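You operate a simulated robot arm through the tools that you are given. There is no shell and no other tool. Be economical: measure what you need, move in short steps, check, and stop when the job is done.

The job below is to be done with a simulated two-armed robot. You get a single attempt, and the scene is never put back.

Task
Swap the small black stage on the black mount for the silver one and lock it.
Fine: free the orange lever first; the small plate stays under it; the new stage lies in the lower console drawer, the old one goes there; shut it.

Only the result counts: the job must be done as asked and must still hold three seconds after the hand-in. Knocking over, shifting, dropping, spilling or breaking anything else fails it.

Robot
Two 7-joint arms with two-finger parallel grippers on one trunk, hanging from a carriage that runs on a gantry, over the field with the corners [-1270, 2275], [-1263, -25], [17, -21], [10, 2279] (x, y) and turns from -394 to 293 degrees about z. Base frame: it is fixed where the carriage stands at the start and does not move with it; the origin is on the floor, on the carriage's upright axis, x ahead of it, y to its left, z up. Units: mm, degrees, N and s.
The left shoulder is at the start at [40, 173, 1454], the right one opposite. Each reaches about 891 mm from its shoulder. Places, roughly: black mount [800, -200, 700]; inside of the lower drawer of the grey console [800, -600, 500]; lower drawer of the grey console [700, -600, 500]; orange mount lever [700, -100, 700]; small blue plate (6x6x2 cm) [900, -600, 100]; small red plate (6x6x2 cm) [800, -200, 700]; small yellow plate (6x6x2 cm) [900, -700, 100]. Payload 3.43 kg a hand.
The TCP of each hand is the grasp point between the finger pads, 30 mm short of the fingertips. In the tool frame z runs along the fingers and y along their closing line. The gripper opens to 94 mm. The fingers are 28 mm wide and 10 mm thick; the gripper's body (50 by 96 mm) begins 55 mm behind the TCP.
Orientation is told as [roll, pitch, yaw] about the base's x, y, z axes, in that order, counted from this pose: with the fingers straight down and closing along the base's y, the tool's x points along the base's -x, its y along +y and its z along -z.

Tools
- The arms move only by the tool jog_arm. It takes "left_deltas", "right_deltas" or both (then of equal length, played together; a hand with none holds still); each is a list of rows, each a list of 3 entries, a list of its own where there are three numbers: the finger opening in mm, from 0 to 94, then the shift along the base's x, y, z in mm, then the turn, a rotation vector about the base's x, y, z in degrees. In form: [[hand, [dx, dy, dz], [rx, ry, rz]], ...]. A call has 1 to 12 rows; each row shifts and turns the commanded pose from where the row before left it. A row lasts 0.2 s, in which the tool goes at most 50 mm and 8.6 degrees; a call with a longer step from one row to the next is refused whole, and so is a gripper value outside its range. Where a pose cannot be reached the arm comes as near as it can. A force on the tool above 40 N (or 10 N above the force at the start of the call, whichever is more), or a blocked arm, ends the call early, and 0.2 s more pass. The fingers move at their own pace (about 72 mm/s each) and stop on an object; they squeeze with about 35 N. The grip force told is the motor's: it shows also when the fingers shut on nothing. Time passes only in rows, and 0.2 s behind the last, so rows that do not move let the fingers close. It gives the time, the measured TCP pose, the force on the tool (base axes), the opening and the grip force at its end, in the units of the frame above (readings bear some noise), with the torque about the TCP (base axes, N m) and any sound that the robot's microphone picked up.
- Cameras (640 x 400 px; columns grow to the right, rows downward): "scene" is now at [206.5, -46.8, 1717.3]; the picture's right is [-0.64, -0.76, 0.00], its down [-0.70, 0.59, -0.39] and it looks along [0.30, -0.25, -0.92] (base axes); focal length 252 px, centre (320, 200). "left" rides on the left gripper at [76, -14, -102] in its tool frame; the picture's right is [0.18, 0.98, 0.00], its down [-0.75, 0.14, -0.64] and it looks along [-0.63, 0.12, 0.77] (tool axes); focal length 243 px, centre (320, 200). "right" rides on the right gripper at [76, 14, -102] in its tool frame; the picture's right is [-0.18, 0.98, 0.00], its down [-0.75, -0.14, -0.64] and it looks along [-0.63, -0.12, 0.77] (tool axes); focal length 243 px, centre (320, 200). There is no depth. A picture from a camera that has moved, and an enlarged one, comes with that camera's place and axes in the base frame and with its lens. The place of the scene camera against the robot may be out by one fixed shift of up to 12 mm in any direction.
- get_image(camera): a new picture of that camera. No time passes.
- raise_lower(by): slides the trunk up (or, below 0, down) by that many mm; the arms and the scene camera ride with it, the base frame stays. It gives what a move gives, with no picture.
- steer(legs): drives the robot by 1 to 6 legs, each [ahead, left, turn to the left] in mm, mm and degrees, along the robot's own axes; the way and the turn of a leg run together, so that a leg with both is an arc; at most 1500 mm and 180 degrees a leg. The arms and the cameras ride along, it lands a little off, and it stops where it bumps. It keeps to its track: a leg is cut to what the track allows. It gives what a move gives.
- head_to(pan, tilt): turns the head with the scene camera to pan (to the left, within 86 degrees either way) and tilt (down, from -29 to 69), counted from straight ahead of the robot. It gives what a move gives.
- zoom(camera, box): a new picture of the part [left, top, right, bottom] of that camera's present view, enlarged. No time passes.
- sign_off(): hands the job in; it is judged then, once.

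Work in short steps. Places have to be worked out from the pictures, the camera data and where the tool is seen: move nearer, look again, correct. Check each grasp and each placing, and mend what went wrong. You have 120 turns and 100 pictures in all, those below and enlarged ones among them. Open the grippers and draw the arms clear of the work before you hand the job in, unless the task says otherwise; then end with one line.

The tools are called after "Call:" as name(argument=value, ...) on one line, values as JSON. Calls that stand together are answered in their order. jog_arm: Moves the arms, as the interface text tells. Its arguments: {"type":"object","properties":{"left_deltas":{"type":"array","items":{"type":"array"}},"right_deltas":{"type":"array","items":{"type":"array"}}},"required":[]} The other tools are called the same way: raise_lower (by) slides the trunk up or down; steer (legs) drives the base; head_to (pan, tilt) turns the head that bears the scene camera; get_image (camera) takes a picture; zoom (camera, box) takes an enlarged picture of a part of a camera's view; sign_off () hands the job in.

At the start:

```text
t: 0.0
left_ee_pos: [386.4, -69.2, 1067.7]
left_orientation: [0.0, 0.0, 0.0]
left_ft_force: [0.6, 0.5, -0.6]
left_wrist_torque: [0.05, 0.05, -0.03]
left_gripper_width: 94.2
left_grasp_force: 0.0
right_ee_pos: [256.8, -297.1, 1071.5]
right_orientation: [-0.1, 0.0, 0.0]
right_ft_force: [0.0, 0.8, 0.0]
right_wrist_torque: [-0.01, 0.0, 0.0]
right_gripper_width: 94.0
right_grasp_force: 0.1
trunk travel left (down, up): [-607.0, 174.0]
robot x, y, heading: [0.8, 4.1, -0.1]
head pan, tilt: [-40.1, 66.9]
```

scene: 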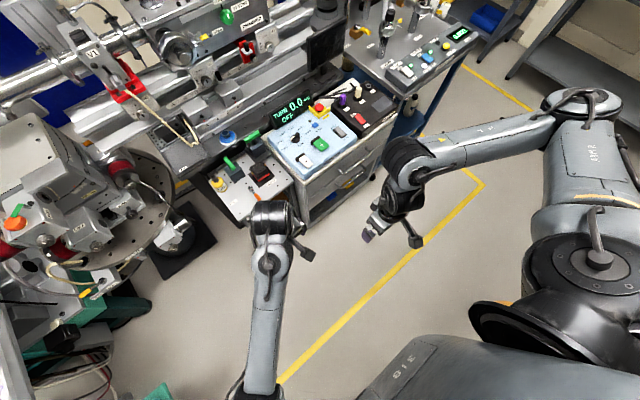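
right: 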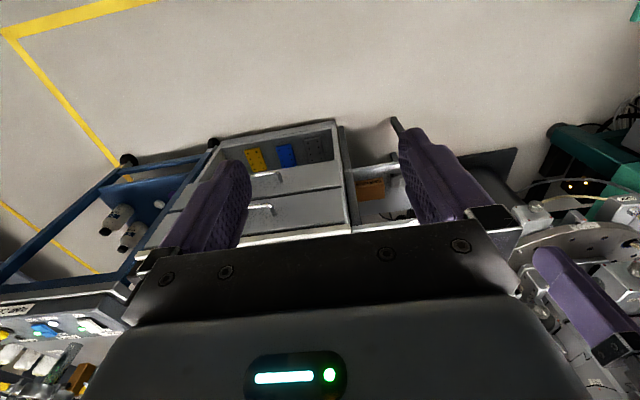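
left: 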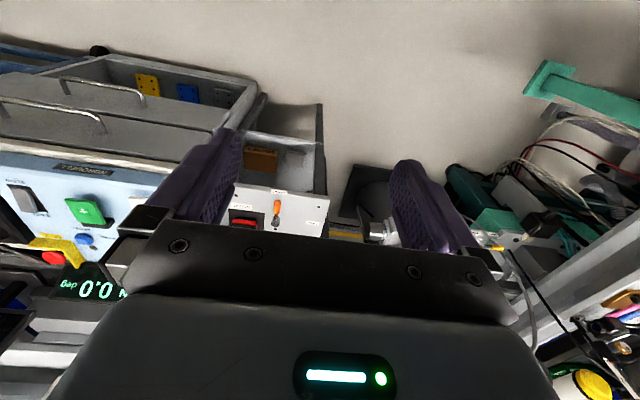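

The console with its drawers and the small side table with the orange lever are ahead-right. I take enlarged looks at the mount region first.

Call:
zoom(camera="scene", box=[180, 80, 420, 230])

Call:
zoom(camera="left", box=[200, 120, 360, 240])

```text
2.67 times, centred on (300, 155) of scene
camera zoom: at [206.5, -46.8, 1717.3], right [-0.64, -0.76, 0.0], down [-0.7, 0.59, -0.39], along [0.3, -0.25, -0.92], focal length 672 px, centre (373, 320)
```

zoom: 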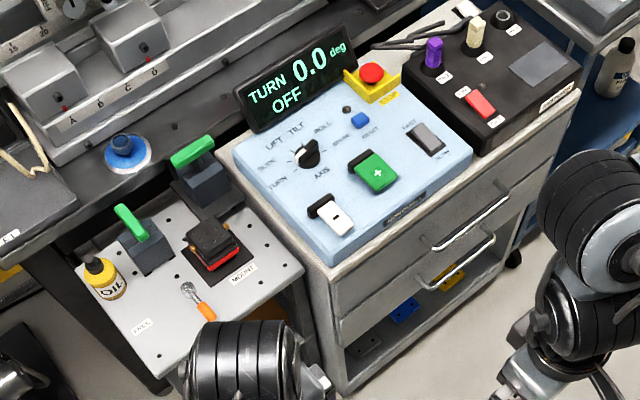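

```text
3.33 times, centred on (280, 180) of left
camera zoom: at [310.2, -83.9, 1170.3], right [-0.18, 0.98, 0.0], down [0.75, 0.14, 0.64], along [0.63, 0.12, -0.77], focal length 809 px, centre (453, 267)
```

zoom: 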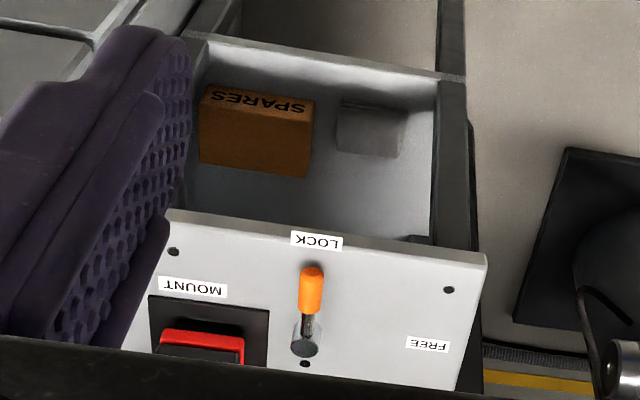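

The lever pivots at about (767,-121), its handle pointing to the robot (LOCK), with FREE toward +y; mount about (804,-202). The targets are too far for a straight-down reach, so I turn the robot left to bring the right shoulder near, then lower the trunk.

Call:
steer(legs=[[12, -20, 40]])

Call:
raise_lower(by=-400)

Call:
head_to(pan=-60, tilt=45)

Call:
get_image(camera="scene")

```text
t: 2.2
left_ee_pos: [356.5, 179.3, 1068.2]
left_orientation: [0.0, 0.0, 39.7]
left_ft_force: [-0.4, 0.3, 0.1]
left_wrist_torque: [-0.02, 0.06, -0.01]
left_gripper_width: 94.2
left_grasp_force: 0.1
right_ee_pos: [400.2, -79.0, 1071.5]
right_orientation: [0.0, 0.0, 39.6]
right_ft_force: [-0.6, -0.1, 0.3]
right_wrist_torque: [-0.02, -0.01, 0.0]
right_gripper_width: 94.1
right_grasp_force: 0.1
trunk travel left (down, up): [-607.0, 174.0]
robot x, y, heading: [17.2, -14.1, 39.7]
head pan, tilt: [-40.1, 66.9]
```

```text
t: 6.1
left_ee_pos: [355.4, 178.1, 666.6]
left_orientation: [0.0, 0.0, 39.6]
left_ft_force: [-0.7, 0.5, 0.4]
left_wrist_torque: [0.01, -0.01, 0.02]
left_gripper_width: 94.0
left_grasp_force: 0.0
right_ee_pos: [401.3, -78.9, 671.4]
right_orientation: [0.0, 0.0, 39.7]
right_ft_force: [-0.4, -0.1, 0.4]
right_wrist_torque: [-0.02, 0.03, -0.05]
right_gripper_width: 93.9
right_grasp_force: 0.1
trunk travel left (down, up): [-207.0, 574.0]
robot x, y, heading: [11.5, -11.7, 39.8]
head pan, tilt: [-40.1, 66.9]
```

```text
t: 6.9
left_ee_pos: [354.6, 177.9, 667.8]
left_orientation: [0.0, 0.0, 39.6]
left_ft_force: [-0.2, 0.0, -0.2]
left_wrist_torque: [-0.02, -0.01, -0.01]
left_gripper_width: 93.8
left_grasp_force: 0.1
right_ee_pos: [401.6, -78.6, 671.4]
right_orientation: [0.0, 0.0, 39.6]
right_ft_force: [0.7, 0.0, 0.1]
right_wrist_torque: [0.02, 0.0, 0.02]
right_gripper_width: 93.9
right_grasp_force: 0.1
trunk travel left (down, up): [-207.0, 574.0]
robot x, y, heading: [11.7, -11.0, 39.7]
head pan, tilt: [-60.0, 45.0]
```

```text
94 pictures are left
camera scene: at [215.5, 50.5, 1344.2], right [-0.35, -0.94, 0.0], down [-0.66, 0.25, -0.71], along [0.66, -0.25, -0.71], focal length 252 px, centre (320, 200)
```

scene: 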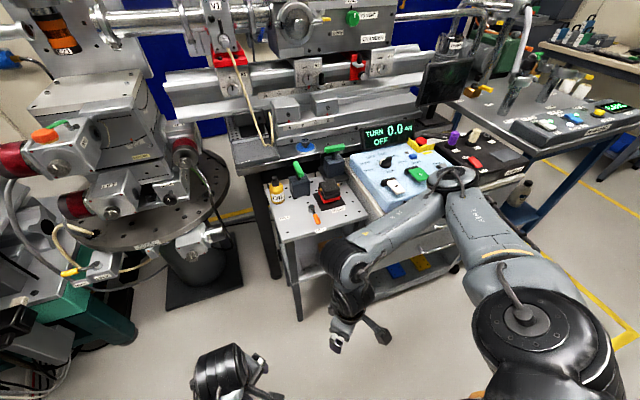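

Call:
zoom(camera="scene", box=[250, 130, 410, 250])

Call:
get_image(camera="right")

```text
3.33 times, centred on (330, 190) of scene
camera zoom: at [215.5, 50.5, 1344.2], right [-0.35, -0.94, 0.0], down [-0.66, 0.25, -0.71], along [0.66, -0.25, -0.71], focal length 840 px, centre (287, 233)
```

zoom: 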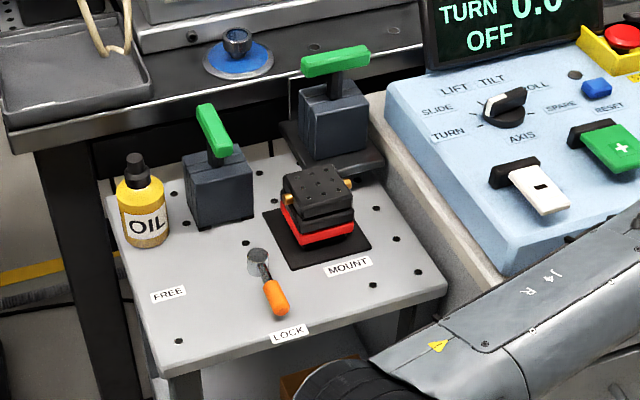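

```text
92 pictures are left
camera right: at [333.2, -117.2, 772.8], right [-0.48, 0.87, 0.0], down [0.67, 0.37, 0.64], along [0.56, 0.31, -0.77], focal length 243 px, centre (320, 200)
```

right: 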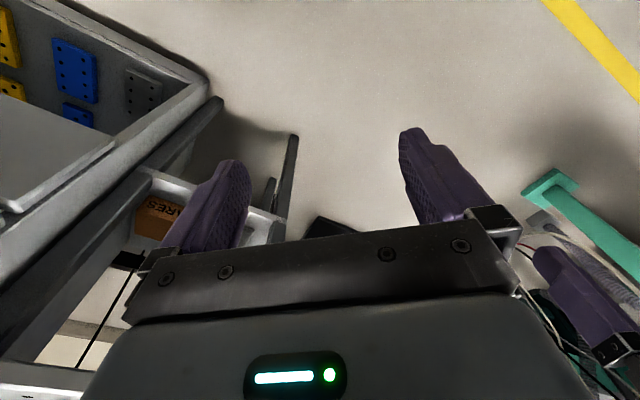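

The stage is black over a red plate with green-handled clamps behind and beside it, the lever in front-left. I raise the right hand and bring it forward with straight orientation to hover over the lever area.

Call:
jog_arm(right_deltas=[[94, [0, 0, 46], [0, 0, -8]], [94, [0, 0, 46], [0, 0, -8]], [94, [0, 0, 46], [0, 0, -8]], [94, [0, 0, 46], [0, 0, -8]], [94, [0, 0, 46], [0, 0, -7.7]], [94, [45, -8, 0], [0, 0, 0]], [94, [45, -8, 0], [0, 0, 0]], [94, [45, -8, 0], [0, 0, 0]], [94, [45, -8, 0], [0, 0, 0]], [94, [45, -8, 0], [0, 0, 0]], [94, [45, -8, 0], [0, 0, 0]]])

Call:
get_image(camera="right")

```text
t: 9.2
left_ee_pos: [356.2, 179.1, 668.0]
left_orientation: [-0.1, 0.0, 39.6]
left_ft_force: [0.2, -0.8, 0.1]
left_wrist_torque: [-0.01, -0.01, -0.01]
left_gripper_width: 94.2
left_grasp_force: 0.1
right_ee_pos: [751.4, -153.4, 804.1]
right_orientation: [0.0, 1.4, -0.3]
right_ft_force: [-5.3, 2.4, -0.2]
right_wrist_torque: [0.08, 0.14, -0.25]
right_gripper_width: 93.1
right_grasp_force: 0.0
right hand out of reach, approached as far as the arm can: row 1, 2, 3, 4, 5
trunk travel left (down, up): [-207.0, 574.0]
robot x, y, heading: [11.3, -14.6, 39.5]
head pan, tilt: [-60.0, 45.0]
stopped in row 11 (right hand): the force on the tool passed its limit (the readings are from after the stop); the commanded pose is now the measured one
```

```text
91 pictures are left
camera right: at [678.2, -139.4, 907.7], right [0.19, 0.98, -0.01], down [0.77, -0.14, 0.62], along [0.61, -0.12, -0.78], focal length 243 px, centre (320, 200)
```

right: 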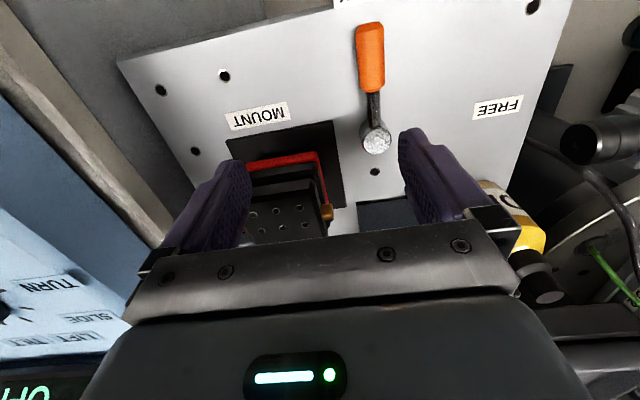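

The hand ended lower than commanded and touched something (perhaps the left green handle). I back off up and towards me, then check.

Call:
jog_arm(right_deltas=[[94, [-20, 0, 15], [0, 0, 0]], [94, [-20, 0, 30], [0, -1.4, 0]], [94, [-10, 0, 30], [0, 0, 0]]])

Call:
get_image(camera="right")

Call:
zoom(camera="scene", box=[250, 130, 410, 250])

```text
t: 9.9
left_ee_pos: [356.5, 178.4, 666.3]
left_orientation: [-0.1, 0.0, 39.6]
left_ft_force: [0.1, -0.6, -0.4]
left_wrist_torque: [0.0, 0.01, 0.0]
left_gripper_width: 93.9
left_grasp_force: 0.1
right_ee_pos: [706.2, -152.7, 876.5]
right_orientation: [-0.1, -0.1, -0.4]
right_ft_force: [-0.1, -0.1, 0.2]
right_wrist_torque: [0.0, 0.0, -0.06]
right_gripper_width: 94.1
right_grasp_force: 0.0
right hand out of reach, approached as far as the arm can: row 3
trunk travel left (down, up): [-207.0, 574.0]
robot x, y, heading: [14.0, -10.0, 39.8]
head pan, tilt: [-60.0, 45.0]
```

```text
90 pictures are left
camera right: at [629.9, -139.2, 978.4], right [0.19, 0.98, 0.0], down [0.75, -0.15, 0.64], along [0.63, -0.12, -0.76], focal length 243 px, centre (320, 200)
```

right: 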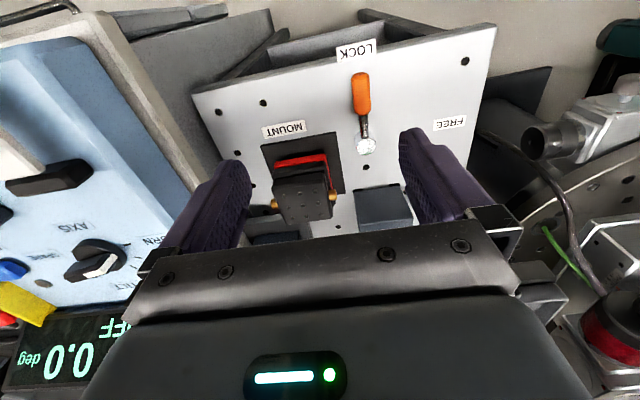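

```text
3.33 times, centred on (330, 190) of scene
camera zoom: at [215.9, 50.5, 1344.3], right [-0.35, -0.94, 0.0], down [-0.66, 0.25, -0.71], along [0.66, -0.25, -0.71], focal length 840 px, centre (287, 233)
```

zoom: 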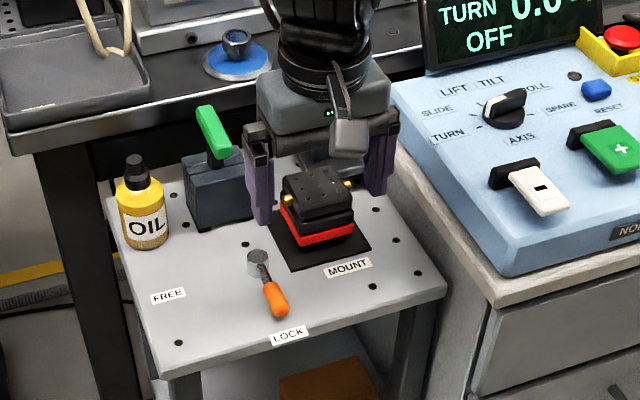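

Nothing appears disturbed. I judge the table top at z≈715–720, lever pivot ≈(760,-114), handle x 690–727, FREE at +y. I close the fingers and bring them down beside the handle on its -y side, staying high enough to look.

Call:
jog_arm(right_deltas=[[40, [0, 0, 0], [0, 0, 0]], [0, [0, 0, -20], [0, 0, 0]], [0, [0, 0, -30], [0, 0, 0]], [0, [0, 0, -20], [0, 0, 0]], [0, [0, 0, 0], [0, 0, 0]]])

Call:
get_image(camera="right")

Call:
zoom(camera="scene", box=[250, 130, 410, 250])

```text
t: 11.2
left_ee_pos: [355.9, 177.6, 667.2]
left_orientation: [0.1, 0.1, 39.6]
left_ft_force: [-0.1, -0.8, 0.3]
left_wrist_torque: [0.0, -0.02, 0.02]
left_gripper_width: 93.7
left_grasp_force: 0.1
right_ee_pos: [706.5, -149.5, 805.3]
right_orientation: [-0.1, -0.2, -0.4]
right_ft_force: [0.3, 1.0, -0.6]
right_wrist_torque: [-0.03, 0.0, -0.04]
right_gripper_width: 0.0
right_grasp_force: 32.9
trunk travel left (down, up): [-207.0, 574.0]
robot x, y, heading: [15.0, -13.1, 39.9]
head pan, tilt: [-60.0, 45.0]
```

```text
88 pictures are left
camera right: at [629.6, -135.9, 907.3], right [0.19, 0.98, 0.0], down [0.75, -0.14, 0.64], along [0.63, -0.12, -0.76], focal length 243 px, centre (320, 200)
```

right: 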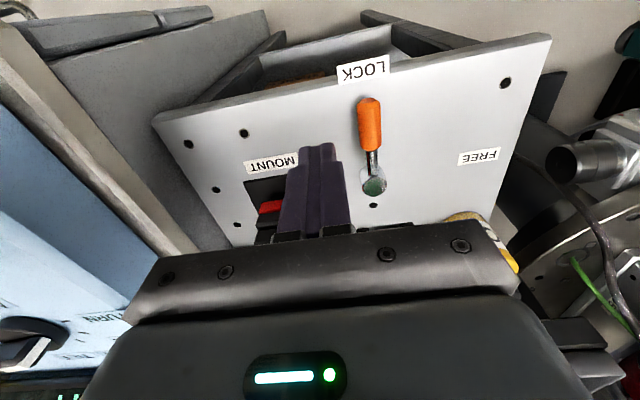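

```text
3.33 times, centred on (330, 190) of scene
camera zoom: at [215.6, 50.3, 1344.3], right [-0.35, -0.94, 0.0], down [-0.66, 0.25, -0.71], along [0.66, -0.25, -0.71], focal length 840 px, centre (287, 233)
```

zoom: 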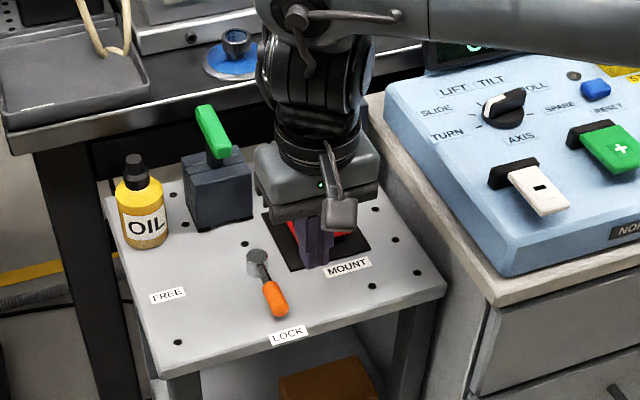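

Consistent: table z≈718, handle at y≈-114. I lower the closed fingers on its -y side to just above the table and start pushing along the arc.

Call:
jog_arm(right_deltas=[[0, [2, 0, -25], [0, 0, 0]], [0, [3, 0, -20], [0, 0, 0]], [0, [0, 7, 0], [0, 0, 0]], [0, [0, 10, 0], [0, 0, 0]], [0, [-3, 12, 0], [0, 0, 0]]])

Call:
get_image(camera="right")

```text
t: 12.3
left_ee_pos: [356.4, 178.2, 667.9]
left_orientation: [0.0, 0.0, 39.7]
left_ft_force: [-0.2, 0.3, -0.3]
left_wrist_torque: [0.01, 0.01, 0.01]
left_gripper_width: 94.1
left_grasp_force: 0.1
right_ee_pos: [708.1, -122.6, 762.8]
right_orientation: [-0.1, -0.2, -0.4]
right_ft_force: [0.3, -1.2, 0.7]
right_wrist_torque: [-0.01, -0.03, -0.01]
right_gripper_width: 0.1
right_grasp_force: 33.2
trunk travel left (down, up): [-207.0, 574.0]
robot x, y, heading: [15.5, -12.5, 39.7]
head pan, tilt: [-60.0, 45.0]
```

```text
86 pictures are left
camera right: at [632.3, -107.0, 862.7], right [0.19, 0.98, 0.0], down [0.75, -0.14, 0.64], along [0.63, -0.12, -0.76], focal length 243 px, centre (320, 200)
```

right: 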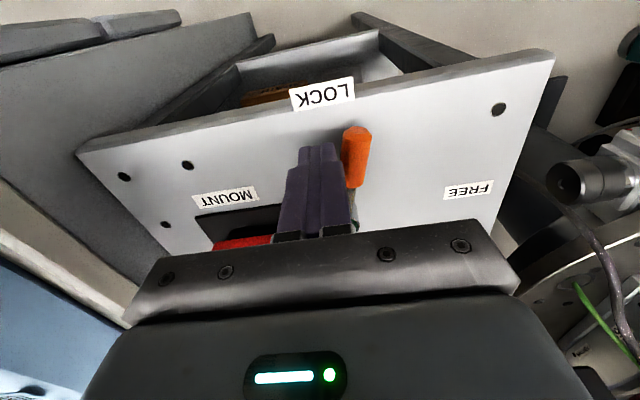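

The fingers are right at the handle. I continue along the arc toward FREE.

Call:
jog_arm(right_deltas=[[0, [-1, 8, -3], [0, 0, 0]], [0, [0, 8, 0], [0, 0, 0]], [0, [2, 9, 0], [0, 0, 0]], [0, [6, 12, 0], [0, 0, 0]]])

Call:
get_image(camera="right")

```text
t: 13.3
left_ee_pos: [357.0, 179.3, 668.2]
left_orientation: [0.0, -0.1, 39.7]
left_ft_force: [-1.1, 0.5, 1.1]
left_wrist_torque: [-0.04, 0.01, -0.03]
left_gripper_width: 94.0
left_grasp_force: 0.1
right_ee_pos: [716.5, -83.0, 757.9]
right_orientation: [-0.1, -0.3, -0.4]
right_ft_force: [-0.4, 0.1, 0.7]
right_wrist_torque: [-0.04, 0.01, 0.0]
right_gripper_width: 0.0
right_grasp_force: 32.8
trunk travel left (down, up): [-207.0, 574.0]
robot x, y, heading: [15.6, -15.3, 39.4]
head pan, tilt: [-60.0, 45.0]
```

```text
85 pictures are left
camera right: at [639.9, -69.1, 859.3], right [0.19, 0.98, 0.0], down [0.75, -0.15, 0.64], along [0.63, -0.12, -0.76], focal length 243 px, centre (320, 200)
```

right: 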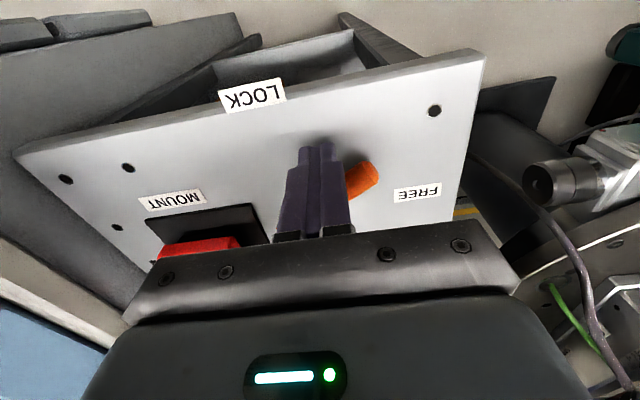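

The lever has turned about 60°. I finish the arc to the FREE stop.

Call:
jog_arm(right_deltas=[[0, [9, 10, 0], [0, 0, 0]], [0, [12, 7, 0], [0, 0, 0]], [0, [6, 1, 0], [0, 0, 0]], [0, [5, 0, 0], [0, 0, 0]]])

Call:
get_image(camera="right")

```text
t: 14.3
left_ee_pos: [350.4, 177.8, 667.2]
left_orientation: [0.1, 0.1, 39.6]
left_ft_force: [-0.8, -0.4, -0.3]
left_wrist_torque: [-0.01, 0.03, 0.04]
left_gripper_width: 93.8
left_grasp_force: 0.1
right_ee_pos: [740.0, -65.8, 755.1]
right_orientation: [-0.2, 0.3, -0.3]
right_ft_force: [-21.0, 0.4, 7.1]
right_wrist_torque: [-0.02, 0.29, 0.03]
right_gripper_width: 0.2
right_grasp_force: 33.4
trunk travel left (down, up): [-207.0, 574.0]
robot x, y, heading: [12.0, -10.2, 39.6]
head pan, tilt: [-60.0, 45.0]
```

```text
84 pictures are left
camera right: at [665.1, -51.6, 856.6], right [0.19, 0.98, 0.0], down [0.76, -0.14, 0.64], along [0.63, -0.12, -0.77], focal length 243 px, centre (320, 200)
```

right: 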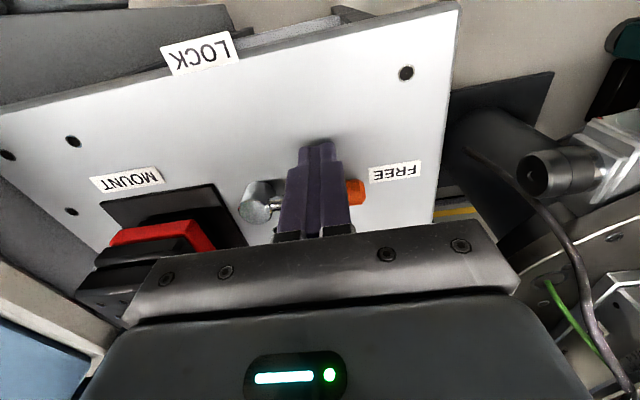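

The lever is against its stop at FREE (21 N). I back off, rise, and move to view the stage closely.

Call:
jog_arm(right_deltas=[[0, [-25, 0, 3], [0, 0, 0]], [0, [-15, -10, 30], [0, 0, 0]], [40, [0, -40, 40], [0, 0, 0]], [94, [0, -40, 30], [0, 0, 0]], [94, [10, -35, 0], [0, 0, 0]], [94, [0, 0, 0], [0, 0, 0]]])

Call:
zoom(camera="right", box=[200, 60, 440, 240])

Call:
zoom(camera="scene", box=[250, 130, 410, 250])

```text
refused: row 3 steps farther than a row can; nothing moved
```

```text
2.22 times, centred on (320, 150) of right
camera zoom: at [665.1, -51.6, 856.6], right [0.19, 0.98, 0.0], down [0.76, -0.14, 0.64], along [0.63, -0.12, -0.77], focal length 539 px, centre (320, 311)
```

zoom: 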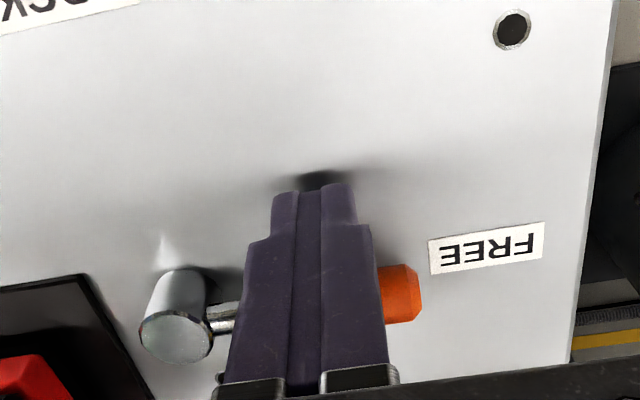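

```text
3.33 times, centred on (330, 190) of scene
camera zoom: at [212.6, 50.4, 1343.9], right [-0.35, -0.94, 0.0], down [-0.66, 0.25, -0.71], along [0.66, -0.25, -0.71], focal length 840 px, centre (287, 233)
```

zoom: 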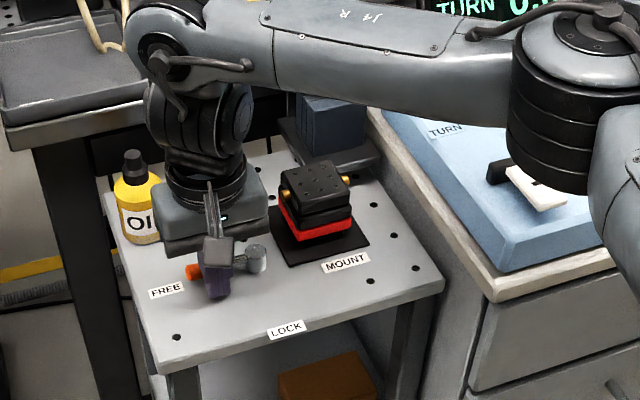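

Same retreat with smaller steps.

Call:
jog_arm(right_deltas=[[0, [-25, 0, 3], [0, 0, 0]], [0, [-15, -10, 30], [0, 0, 0]], [40, [0, -30, 35], [0, 0, 0]], [94, [0, -40, 25], [0, 0, 0]], [94, [10, -45, 0], [0, 0, 0]], [94, [0, 0, 0], [0, 0, 0]]])

Call:
zoom(camera="right", box=[200, 60, 440, 240])

Call:
zoom(camera="scene", box=[250, 130, 410, 250])

```text
t: 15.8
left_ee_pos: [356.5, 178.7, 668.3]
left_orientation: [-0.1, 0.0, 39.6]
left_ft_force: [-0.5, 0.6, 0.1]
left_wrist_torque: [0.01, -0.02, 0.0]
left_gripper_width: 93.8
left_grasp_force: 0.1
right_ee_pos: [720.2, -192.2, 850.3]
right_orientation: [-0.1, -0.2, -0.3]
right_ft_force: [0.6, -0.1, 0.8]
right_wrist_torque: [-0.02, -0.01, -0.01]
right_gripper_width: 93.9
right_grasp_force: 0.0
trunk travel left (down, up): [-207.0, 574.0]
robot x, y, heading: [11.9, -11.4, 39.6]
head pan, tilt: [-60.0, 45.0]
```

```text
2.22 times, centred on (320, 150) of right
camera zoom: at [643.5, -177.5, 952.1], right [0.19, 0.98, 0.0], down [0.75, -0.14, 0.64], along [0.63, -0.12, -0.76], focal length 539 px, centre (320, 311)
```

zoom: 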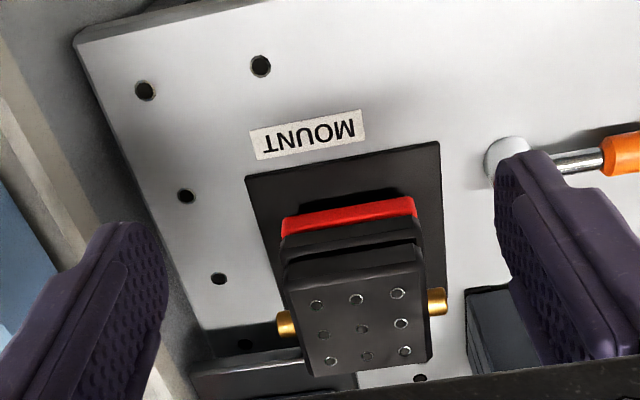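

```text
3.33 times, centred on (330, 190) of scene
camera zoom: at [215.5, 50.9, 1344.3], right [-0.35, -0.94, 0.0], down [-0.66, 0.25, -0.71], along [0.66, -0.25, -0.71], focal length 840 px, centre (287, 233)
```

zoom: 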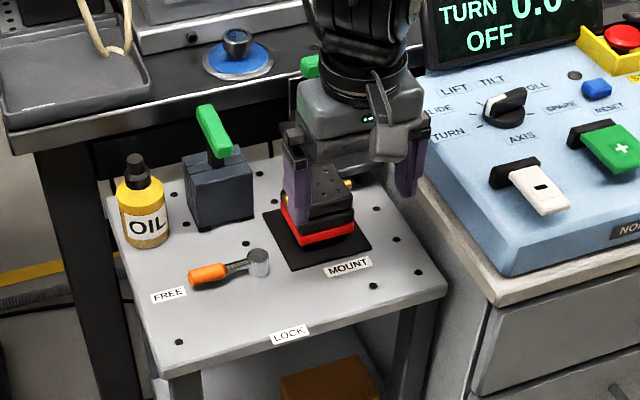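

The lever is at FREE. The stage is ≈55 mm square, top z≈778, centre ≈(795,-188), with brass knobs on its ±y sides, so I'll grip it front/back (closing along x). First I open the drawer: I draw the right hand back to the front of the console, turning it to yaw +90.

Call:
jog_arm(right_deltas=[[94, [-40, 0, 0], [0, 0, 8]], [94, [-40, 0, 0], [0, 0, 8]], [94, [-30, -25, 0], [0, 0, 8]], [94, [-25, -35, 0], [0, 0, 8]], [94, [-25, -38, 0], [0, 0, 8]], [94, [-25, -38, 0], [0, 0, 8]], [94, [-25, -38, 0], [0, 0, 8]], [94, [-25, -38, 0], [0, 0, 8]], [94, [-20, -38, 0], [0, 0, 8]], [94, [-20, -38, 0], [0, 0, 8]], [94, [0, -38, 0], [0, 0, 8]], [94, [0, -38, 0], [0, 0, 2.3]]])

Call:
raise_lower(by=-200)

Call:
get_image(camera="right")

Call:
get_image(camera="scene")

```text
t: 18.4
left_ee_pos: [355.5, 179.4, 668.7]
left_orientation: [0.0, 0.0, 39.6]
left_ft_force: [0.5, -0.5, -0.1]
left_wrist_torque: [-0.05, -0.02, 0.0]
left_gripper_width: 93.9
left_grasp_force: 0.0
right_ee_pos: [511.0, -102.0, 824.9]
right_orientation: [4.1, -2.7, 85.7]
right_ft_force: [0.0, -0.6, 0.2]
right_wrist_torque: [0.01, 0.02, 0.02]
right_gripper_width: 93.9
right_grasp_force: 0.0
right hand out of reach, approached as far as the arm can: row 1, 2, 3, 4, 5, 6, 7, 8, 9, 10, 11, 12
trunk travel left (down, up): [-207.0, 574.0]
robot x, y, heading: [15.6, -17.5, 39.3]
head pan, tilt: [-60.0, 45.0]
```

```text
t: 20.5
left_ee_pos: [356.1, 177.9, 467.3]
left_orientation: [-0.1, 0.0, 39.6]
left_ft_force: [-0.4, 0.5, 0.0]
left_wrist_torque: [0.0, -0.05, 0.02]
left_gripper_width: 93.9
left_grasp_force: 0.1
right_ee_pos: [511.8, -103.0, 624.9]
right_orientation: [4.0, -2.8, 85.7]
right_ft_force: [-0.3, 0.0, 0.0]
right_wrist_torque: [0.04, 0.03, 0.02]
right_gripper_width: 94.0
right_grasp_force: 0.0
trunk travel left (down, up): [-7.0, 774.0]
robot x, y, heading: [14.1, -10.4, 39.5]
head pan, tilt: [-60.0, 45.0]
```

```text
79 pictures are left
camera right: at [498.2, -184.0, 722.6], right [-0.96, 0.25, 0.08], down [0.24, 0.71, 0.66], along [0.11, 0.66, -0.74], focal length 243 px, centre (320, 200)
```

right: 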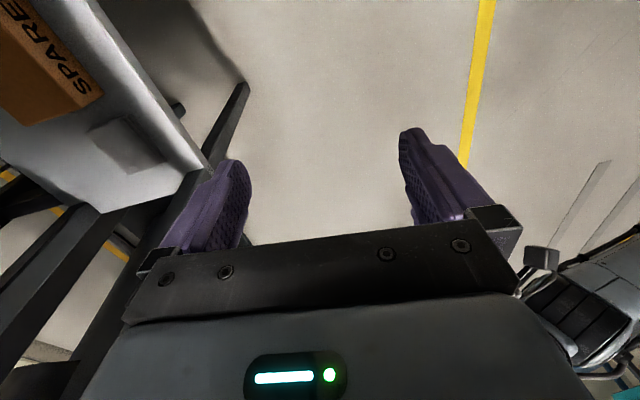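

```text
78 pictures are left
camera scene: at [215.6, 50.4, 1144.4], right [-0.35, -0.94, 0.0], down [-0.66, 0.25, -0.71], along [0.66, -0.25, -0.71], focal length 252 px, centre (320, 200)
```

scene: 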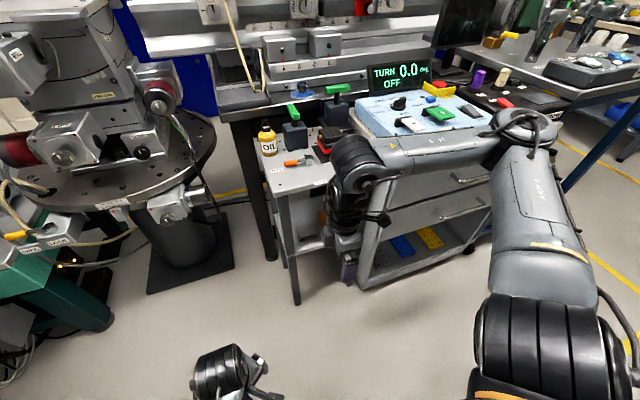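

The reach with this elbow pose is poor for the drawer. I turn the robot back to heading ~0 so the right arm faces the drawer naturally, then look.

Call:
steer(legs=[[0, 0, -40]])

Call:
head_to(pan=-40, tilt=50)

Call:
get_image(camera="scene")

Call:
get_image(camera="right")

```text
t: 22.8
left_ee_pos: [399.0, -89.2, 468.5]
left_orientation: [0.0, -0.1, -0.9]
left_ft_force: [0.1, -0.4, 1.0]
left_wrist_torque: [0.04, 0.03, -0.01]
left_gripper_width: 94.1
left_grasp_force: 0.1
right_ee_pos: [334.5, -403.7, 623.3]
right_orientation: [4.1, -2.7, 45.1]
right_ft_force: [-0.2, -0.1, -0.2]
right_wrist_torque: [0.03, -0.01, 0.01]
right_gripper_width: 93.9
right_grasp_force: 0.1
trunk travel left (down, up): [-7.0, 774.0]
robot x, y, heading: [13.8, -14.9, -0.9]
head pan, tilt: [-60.0, 45.0]
```

```text
t: 23.6
left_ee_pos: [398.5, -89.8, 467.7]
left_orientation: [0.0, 0.1, -0.8]
left_ft_force: [0.9, 0.2, 0.5]
left_wrist_torque: [0.0, 0.0, 0.03]
left_gripper_width: 94.1
left_grasp_force: 0.0
right_ee_pos: [334.2, -403.8, 623.5]
right_orientation: [4.1, -2.7, 45.1]
right_ft_force: [-0.5, 0.8, -0.2]
right_wrist_torque: [-0.02, -0.01, 0.01]
right_gripper_width: 93.9
right_grasp_force: 0.0
trunk travel left (down, up): [-7.0, 774.0]
robot x, y, heading: [10.6, -15.0, -0.7]
head pan, tilt: [-40.0, 50.0]
```

```text
77 pictures are left
camera scene: at [234.1, -76.3, 1137.4], right [-0.66, -0.76, 0.0], down [-0.58, 0.5, -0.64], along [0.49, -0.42, -0.77], focal length 252 px, centre (320, 200)
```

scene: 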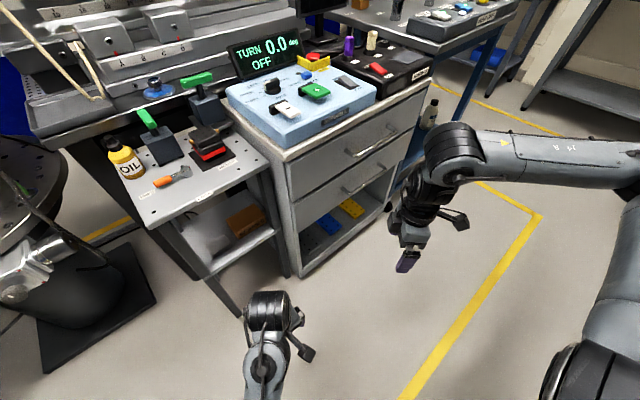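

```text
76 pictures are left
camera right: at [272.2, -457.7, 722.6], right [-0.57, 0.82, 0.08], down [0.64, 0.38, 0.66], along [0.51, 0.43, -0.74], focal length 243 px, centre (320, 200)
```

right: 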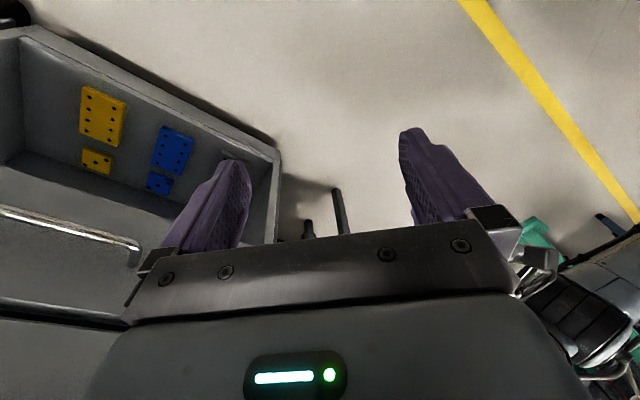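

The lower handle is a horizontal bar, ≈(590, -486…-676, 525). I yaw the hand to +90 and pitch it forward so it will close vertically on the bar, moving to y≈-580 in front of it.

Call:
jog_arm(right_deltas=[[94, [5, -28, -10], [0, 0, 7.5]], [94, [5, -28, -10], [0, 0, 7.5]], [94, [5, -28, -10], [0, 0, 7.5]], [94, [5, -28, -10], [0, 0, 7.5]], [94, [5, -28, -10], [0, 0, 7.5]], [94, [5, -28, -10], [0, 0, 7.5]], [94, [5, 0, 0], [-0.4, -8.3, 0]], [94, [5, 0, 0], [-0.4, -8.3, 0]], [94, [5, 0, 0], [-0.4, -8.3, 0]], [94, [5, 0, 0], [-0.4, -8.3, 0]], [94, [5, 0, 0], [-0.4, -8.3, 0]], [94, [5, 0, 0], [-0.4, -8.3, 0]]])

Call:
get_image(camera="right")

```text
t: 26.2
left_ee_pos: [397.7, -90.3, 468.1]
left_orientation: [0.0, -0.1, -0.9]
left_ft_force: [0.4, 0.2, -0.2]
left_wrist_torque: [-0.04, -0.01, 0.02]
left_gripper_width: 93.9
left_grasp_force: 0.0
right_ee_pos: [428.1, -563.7, 597.0]
right_orientation: [-45.8, 0.6, 91.2]
right_ft_force: [0.6, 0.2, 0.1]
right_wrist_torque: [0.03, 0.01, -0.02]
right_gripper_width: 94.1
right_grasp_force: 0.0
right hand out of reach, approached as far as the arm can: row 1, 3
trunk travel left (down, up): [-7.0, 774.0]
robot x, y, heading: [15.2, -11.4, -0.8]
head pan, tilt: [-40.0, 50.0]
```

```text
75 pictures are left
camera right: at [346.8, -641.5, 658.6], right [-0.69, 0.16, -0.71], down [-0.38, 0.75, 0.54], along [0.62, 0.64, -0.46], focal length 243 px, centre (320, 200)
```

right: 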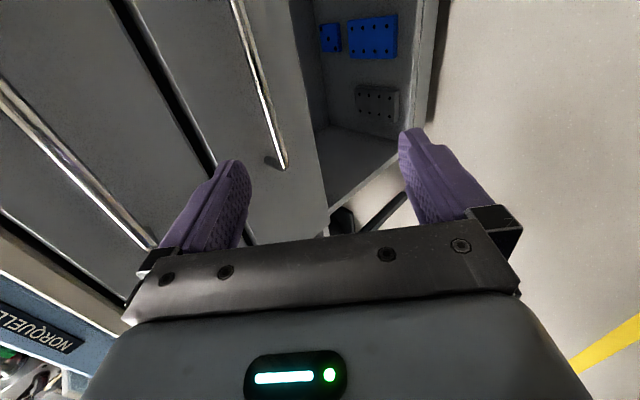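

The handle's left end works out at (592,-482,524), matching. I finish pitching to horizontal and align at z 524, stopping short of the bar.

Call:
jog_arm(right_deltas=[[94, [5, -4, -14], [0, -8.5, 0]], [94, [5, -3, -14], [0, -8.5, 0]], [94, [5, -3, -14], [0, -8.5, 0]], [94, [5, -3, -14], [0, -8.5, 0]], [60, [5, -3, -14], [0, -8.5, 0]], [50, [10, 0, -3], [0, 0, 0]], [50, [25, 0, 0], [0, 0, 0]], [50, [10, 0, 0], [0, 0, 0]]])

Call:
get_image(camera="right")

Call:
get_image(camera="scene")

```text
t: 28.0
left_ee_pos: [398.8, -89.4, 466.8]
left_orientation: [0.0, 0.0, -1.0]
left_ft_force: [-0.5, 0.5, 0.4]
left_wrist_torque: [0.02, 0.02, -0.01]
left_gripper_width: 94.1
left_grasp_force: 0.1
right_ee_pos: [498.9, -578.9, 523.4]
right_orientation: [-88.3, 1.1, 90.5]
right_ft_force: [0.2, -0.1, 0.2]
right_wrist_torque: [0.0, 0.0, 0.0]
right_gripper_width: 49.9
right_grasp_force: 0.0
trunk travel left (down, up): [-7.0, 774.0]
robot x, y, heading: [11.0, -14.0, -1.1]
head pan, tilt: [-40.0, 50.0]
```

```text
74 pictures are left
camera right: at [396.3, -657.3, 512.9], right [-0.03, 0.16, -0.99], down [-0.64, 0.75, 0.15], along [0.76, 0.64, 0.08], focal length 243 px, centre (320, 200)
```

right: 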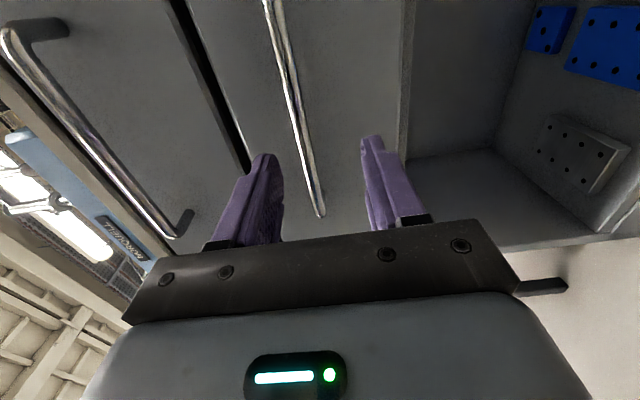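

```text
73 pictures are left
camera scene: at [234.5, -75.8, 1137.4], right [-0.65, -0.76, 0.0], down [-0.58, 0.5, -0.64], along [0.49, -0.42, -0.77], focal length 252 px, centre (320, 200)
```

scene: 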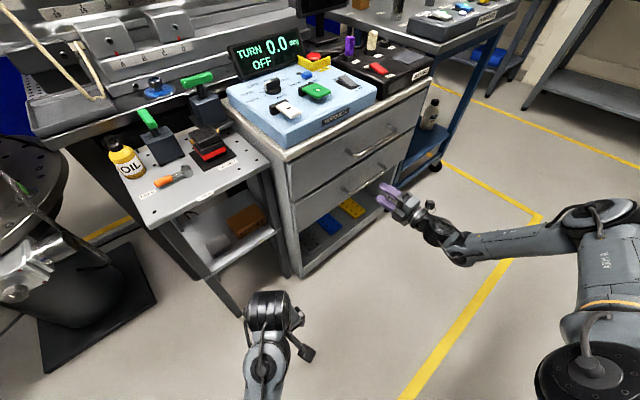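

The bar lies about 9 mm above the finger midline. I correct z, advance around the bar, and close.

Call:
jog_arm(right_deltas=[[50, [20, 0, 9], [0, 0, 0]], [50, [25, 0, 0], [0, 0, 0]], [50, [20, 0, 0], [0, 0, 0]], [50, [8, 0, 0], [0, 0, 0]], [0, [0, 0, 0], [0, 0, 0]], [0, [0, 0, 0], [0, 0, 0]], [0, [0, 0, 0], [0, 0, 0]]])

Call:
get_image(camera="right")

```text
t: 29.6
left_ee_pos: [399.0, -89.2, 468.3]
left_orientation: [0.0, -0.1, -1.0]
left_ft_force: [-0.6, 0.3, 0.1]
left_wrist_torque: [0.01, 0.04, -0.02]
left_gripper_width: 93.9
left_grasp_force: 0.0
right_ee_pos: [571.8, -578.8, 533.5]
right_orientation: [-88.2, 1.1, 90.5]
right_ft_force: [-0.9, -0.8, 2.4]
right_wrist_torque: [1.05, 0.01, -0.09]
right_gripper_width: 16.4
right_grasp_force: 45.1
trunk travel left (down, up): [-7.0, 774.0]
robot x, y, heading: [13.4, -16.1, -0.9]
head pan, tilt: [-40.0, 50.0]
```

```text
72 pictures are left
camera right: at [469.2, -656.5, 524.0], right [-0.03, 0.17, -0.99], down [-0.64, 0.75, 0.15], along [0.76, 0.64, 0.08], focal length 243 px, centre (320, 200)
```

right: 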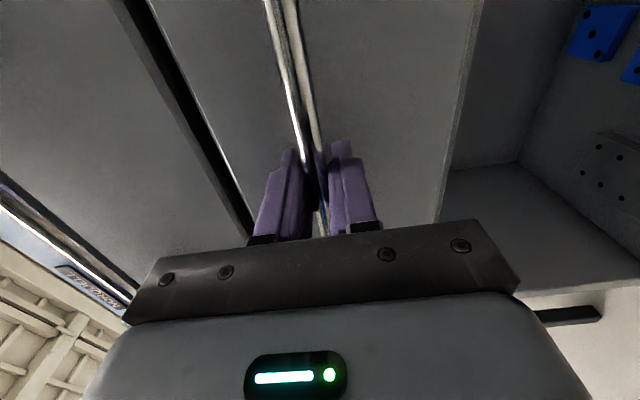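

The bar is gripped (16 mm opening, 45 N). I pull the drawer out.

Call:
jog_arm(right_deltas=[[0, [-12, 0, 0], [0, 0, 0]], [0, [-20, 0, 0], [0, 0, 0]], [0, [-20, 0, 0], [0, 0, 0]], [0, [-20, 0, 0], [0, 0, 0]], [0, [-20, 0, 0], [0, 0, 0]], [0, [-20, 0, 0], [0, 0, 0]], [0, [-20, 0, 0], [0, 0, 0]], [0, [-20, 0, 0], [0, 0, 0]]])

Call:
get_image(camera="scene")

```text
t: 31.4
left_ee_pos: [398.7, -91.2, 468.1]
left_orientation: [-0.1, 0.0, -0.9]
left_ft_force: [0.3, 0.5, -0.5]
left_wrist_torque: [-0.03, -0.04, 0.01]
left_gripper_width: 94.0
left_grasp_force: 0.0
right_ee_pos: [417.2, -579.0, 534.2]
right_orientation: [-88.2, 1.2, 90.5]
right_ft_force: [0.7, -3.5, 10.6]
right_wrist_torque: [0.98, 0.04, 0.28]
right_gripper_width: 16.8
right_grasp_force: 45.4
trunk travel left (down, up): [-7.0, 774.0]
robot x, y, heading: [15.1, -14.2, -1.0]
head pan, tilt: [-40.0, 50.0]
```

```text
71 pictures are left
camera scene: at [233.7, -77.5, 1137.4], right [-0.65, -0.76, 0.0], down [-0.58, 0.5, -0.64], along [0.49, -0.42, -0.77], focal length 252 px, centre (320, 200)
```

scene: 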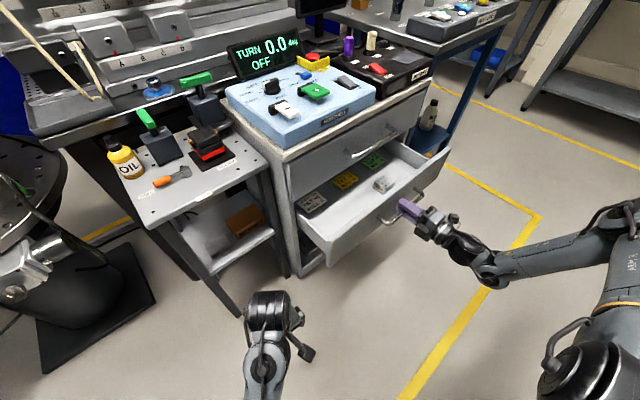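

The drawer is open and shows the silver stage plus some flat items at the back. I pull a bit more and zoom in.

Call:
jog_arm(right_deltas=[[0, [-20, 0, 0], [0, 0, 0]], [0, [-20, 0, 0], [0, 0, 0]], [0, [-15, 0, 0], [0, 0, 0]]])

Call:
zoom(camera="scene", box=[280, 130, 440, 270])

```text
t: 32.2
left_ee_pos: [401.2, -88.5, 468.8]
left_orientation: [0.0, -0.1, -0.9]
left_ft_force: [0.3, 0.0, -0.5]
left_wrist_torque: [0.0, 0.0, -0.01]
left_gripper_width: 94.1
left_grasp_force: 0.1
right_ee_pos: [366.3, -579.0, 535.3]
right_orientation: [-88.7, 1.0, 90.6]
right_ft_force: [-1.2, 9.6, 29.2]
right_wrist_torque: [0.99, 0.14, -1.11]
right_gripper_width: 16.3
right_grasp_force: 45.3
trunk travel left (down, up): [-7.0, 774.0]
robot x, y, heading: [11.6, -15.4, -0.7]
head pan, tilt: [-40.0, 50.0]
```

```text
2.86 times, centred on (360, 200) of scene
camera zoom: at [235.3, -75.7, 1137.9], right [-0.65, -0.76, 0.0], down [-0.58, 0.5, -0.64], along [0.49, -0.42, -0.77], focal length 720 px, centre (206, 200)
```

zoom: 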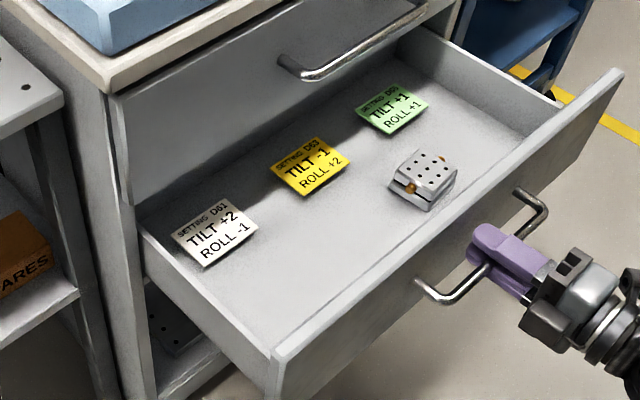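

The silver stage sits near (499,-640) at the right front of the drawer; cards lie behind it. I release the handle, back off and rise while pitching the hand back to pointing down.

Call:
jog_arm(right_deltas=[[60, [0, 0, 0], [0, 0, 0]], [60, [0, 0, 0], [0, 0, 0]], [60, [-20, 0, 0], [0, 0, 0]], [60, [-20, 0, 0], [0, 0, 0]], [60, [0, 0, 25], [0, 8.4, 0]], [60, [0, 0, 30], [0, 8.4, 0]], [60, [0, 0, 30], [0, 8.4, 0]], [60, [0, 0, 30], [0, 8.4, 0]], [60, [0, 0, 30], [0, 8.4, 0]], [94, [0, 0, 20], [0, 8.4, 0]]])

Call:
zoom(camera="scene", box=[280, 130, 440, 270])

```text
t: 33.7
left_ee_pos: [396.2, -88.7, 466.7]
left_orientation: [0.0, 0.1, -0.8]
left_ft_force: [-0.3, 0.7, 0.4]
left_wrist_torque: [0.02, -0.03, -0.01]
left_gripper_width: 94.0
left_grasp_force: 0.0
right_ee_pos: [331.4, -579.3, 573.6]
right_orientation: [-70.2, 0.8, 90.6]
right_ft_force: [2.8, -3.2, -23.0]
right_wrist_torque: [0.11, 0.28, -0.09]
right_gripper_width: 70.7
right_grasp_force: 9.4
right hand out of reach, approached as far as the arm can: row 4
trunk travel left (down, up): [-7.0, 774.0]
robot x, y, heading: [15.3, -17.0, -0.8]
head pan, tilt: [-40.0, 50.0]
stopped in row 7 (right hand): the force on the tool passed its limit (the readings are from after the stop); the commanded pose is now the measured one
```

```text
2.86 times, centred on (360, 200) of scene
camera zoom: at [232.2, -75.3, 1136.5], right [-0.65, -0.76, 0.0], down [-0.58, 0.5, -0.64], along [0.48, -0.42, -0.77], focal length 720 px, centre (206, 200)
```

zoom: 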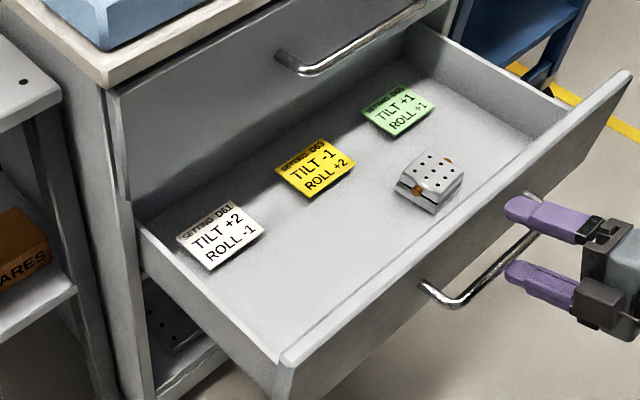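

The lower finger is still hooked under the bar, since the arm couldn't retract far enough. I lower slightly to release, then drive the robot backwards 80 mm.

Call:
jog_arm(right_deltas=[[70, [0, 0, -12], [0, 0, 0]], [70, [0, 0, -8], [0, 0, 0]]])

Call:
zoom(camera="scene", box=[340, 170, 440, 240])

```text
t: 34.3
left_ee_pos: [397.8, -90.5, 468.2]
left_orientation: [0.1, 0.0, -0.9]
left_ft_force: [0.7, 0.3, 0.9]
left_wrist_torque: [-0.01, -0.01, -0.02]
left_gripper_width: 94.0
left_grasp_force: 0.0
right_ee_pos: [336.5, -581.3, 557.1]
right_orientation: [-70.7, 0.9, 90.8]
right_ft_force: [-0.8, -0.3, 0.4]
right_wrist_torque: [-0.01, -0.01, -0.04]
right_gripper_width: 69.9
right_grasp_force: 0.1
trunk travel left (down, up): [-7.0, 774.0]
robot x, y, heading: [13.8, -12.4, -1.0]
head pan, tilt: [-40.0, 50.0]
```

```text
5.71 times, centred on (390, 205) of scene
camera zoom: at [233.6, -76.0, 1137.3], right [-0.65, -0.76, 0.0], down [-0.58, 0.5, -0.64], along [0.49, -0.42, -0.77], focal length 1439 px, centre (-80, 171)
```

zoom: 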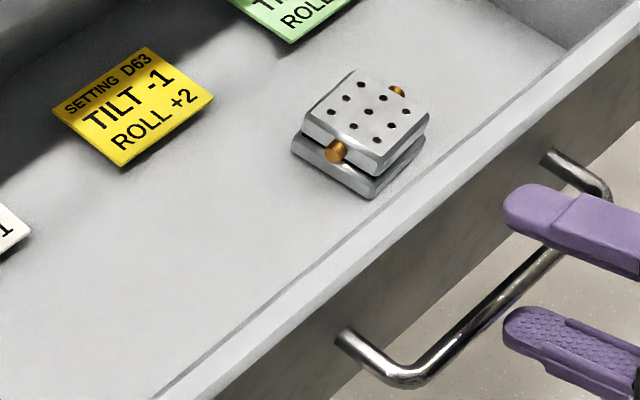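

Force is clear. I drive the robot back so the fingers leave the handle.

Call:
steer(legs=[[-90, 0, 0]])

Call:
zoom(camera="scene", box=[280, 130, 440, 270])

```text
t: 35.4
left_ee_pos: [314.9, -87.8, 469.9]
left_orientation: [0.0, -0.2, -0.9]
left_ft_force: [-0.6, 0.2, -0.3]
left_wrist_torque: [0.03, 0.01, 0.01]
left_gripper_width: 93.7
left_grasp_force: 0.1
right_ee_pos: [251.8, -580.5, 558.0]
right_orientation: [-70.9, 1.0, 90.7]
right_ft_force: [0.2, 0.6, 1.0]
right_wrist_torque: [-0.02, -0.05, 0.0]
right_gripper_width: 70.1
right_grasp_force: 0.0
trunk travel left (down, up): [-7.0, 774.0]
robot x, y, heading: [-76.2, -13.5, -0.8]
head pan, tilt: [-40.0, 50.0]
```

```text
2.86 times, centred on (360, 200) of scene
camera zoom: at [147.8, -74.8, 1137.9], right [-0.65, -0.76, 0.0], down [-0.58, 0.5, -0.64], along [0.49, -0.42, -0.76], focal length 720 px, centre (206, 200)
```

zoom: 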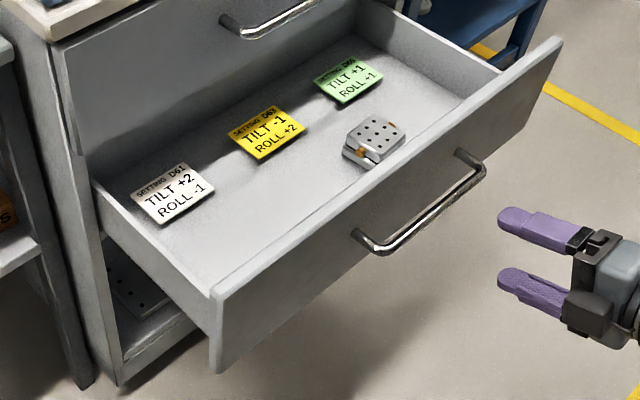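

Clear of the handle. Now I'll go for the old stage: raise the trunk and pitch the hand back to pointing down.

Call:
raise_lower(by=170)

Call:
jog_arm(right_deltas=[[94, [10, 10, 15], [0, 8.4, 0]], [94, [10, 10, 15], [0, 8.4, 0]], [94, [10, 10, 15], [0, 8.4, 0]], [94, [10, 10, 15], [0, 8.4, 0]], [94, [10, 10, 15], [0, 8.4, 0]], [94, [10, 10, 15], [0, 8.4, 0]], [94, [10, 10, 15], [0, 8.4, 0]], [94, [10, 10, 15], [0, 8.4, 0]], [94, [10, 10, 15], [0, 3.5, 0]]])

```text
t: 37.3
left_ee_pos: [309.6, -88.1, 637.9]
left_orientation: [0.0, 0.0, -0.9]
left_ft_force: [-0.1, 0.5, 0.2]
left_wrist_torque: [-0.01, -0.04, 0.01]
left_gripper_width: 94.0
left_grasp_force: 0.0
right_ee_pos: [250.0, -580.5, 727.4]
right_orientation: [-70.8, 0.8, 90.8]
right_ft_force: [-0.2, -0.1, -0.3]
right_wrist_torque: [0.02, 0.04, 0.03]
right_gripper_width: 70.2
right_grasp_force: 0.0
trunk travel left (down, up): [-177.0, 604.0]
robot x, y, heading: [-75.1, -17.0, -0.9]
head pan, tilt: [-40.0, 50.0]
```

```text
t: 39.3
left_ee_pos: [311.6, -88.5, 638.3]
left_orientation: [0.1, -0.1, -0.8]
left_ft_force: [-0.2, -0.1, 0.5]
left_wrist_torque: [0.0, -0.01, 0.05]
left_gripper_width: 93.5
left_grasp_force: 0.0
right_ee_pos: [337.8, -488.2, 861.0]
right_orientation: [0.0, -0.4, 91.0]
right_ft_force: [-0.8, 0.5, -0.3]
right_wrist_torque: [0.02, 0.0, 0.01]
right_gripper_width: 93.7
right_grasp_force: 0.0
trunk travel left (down, up): [-177.0, 604.0]
robot x, y, heading: [-74.4, -13.2, -1.0]
head pan, tilt: [-40.0, 50.0]
```

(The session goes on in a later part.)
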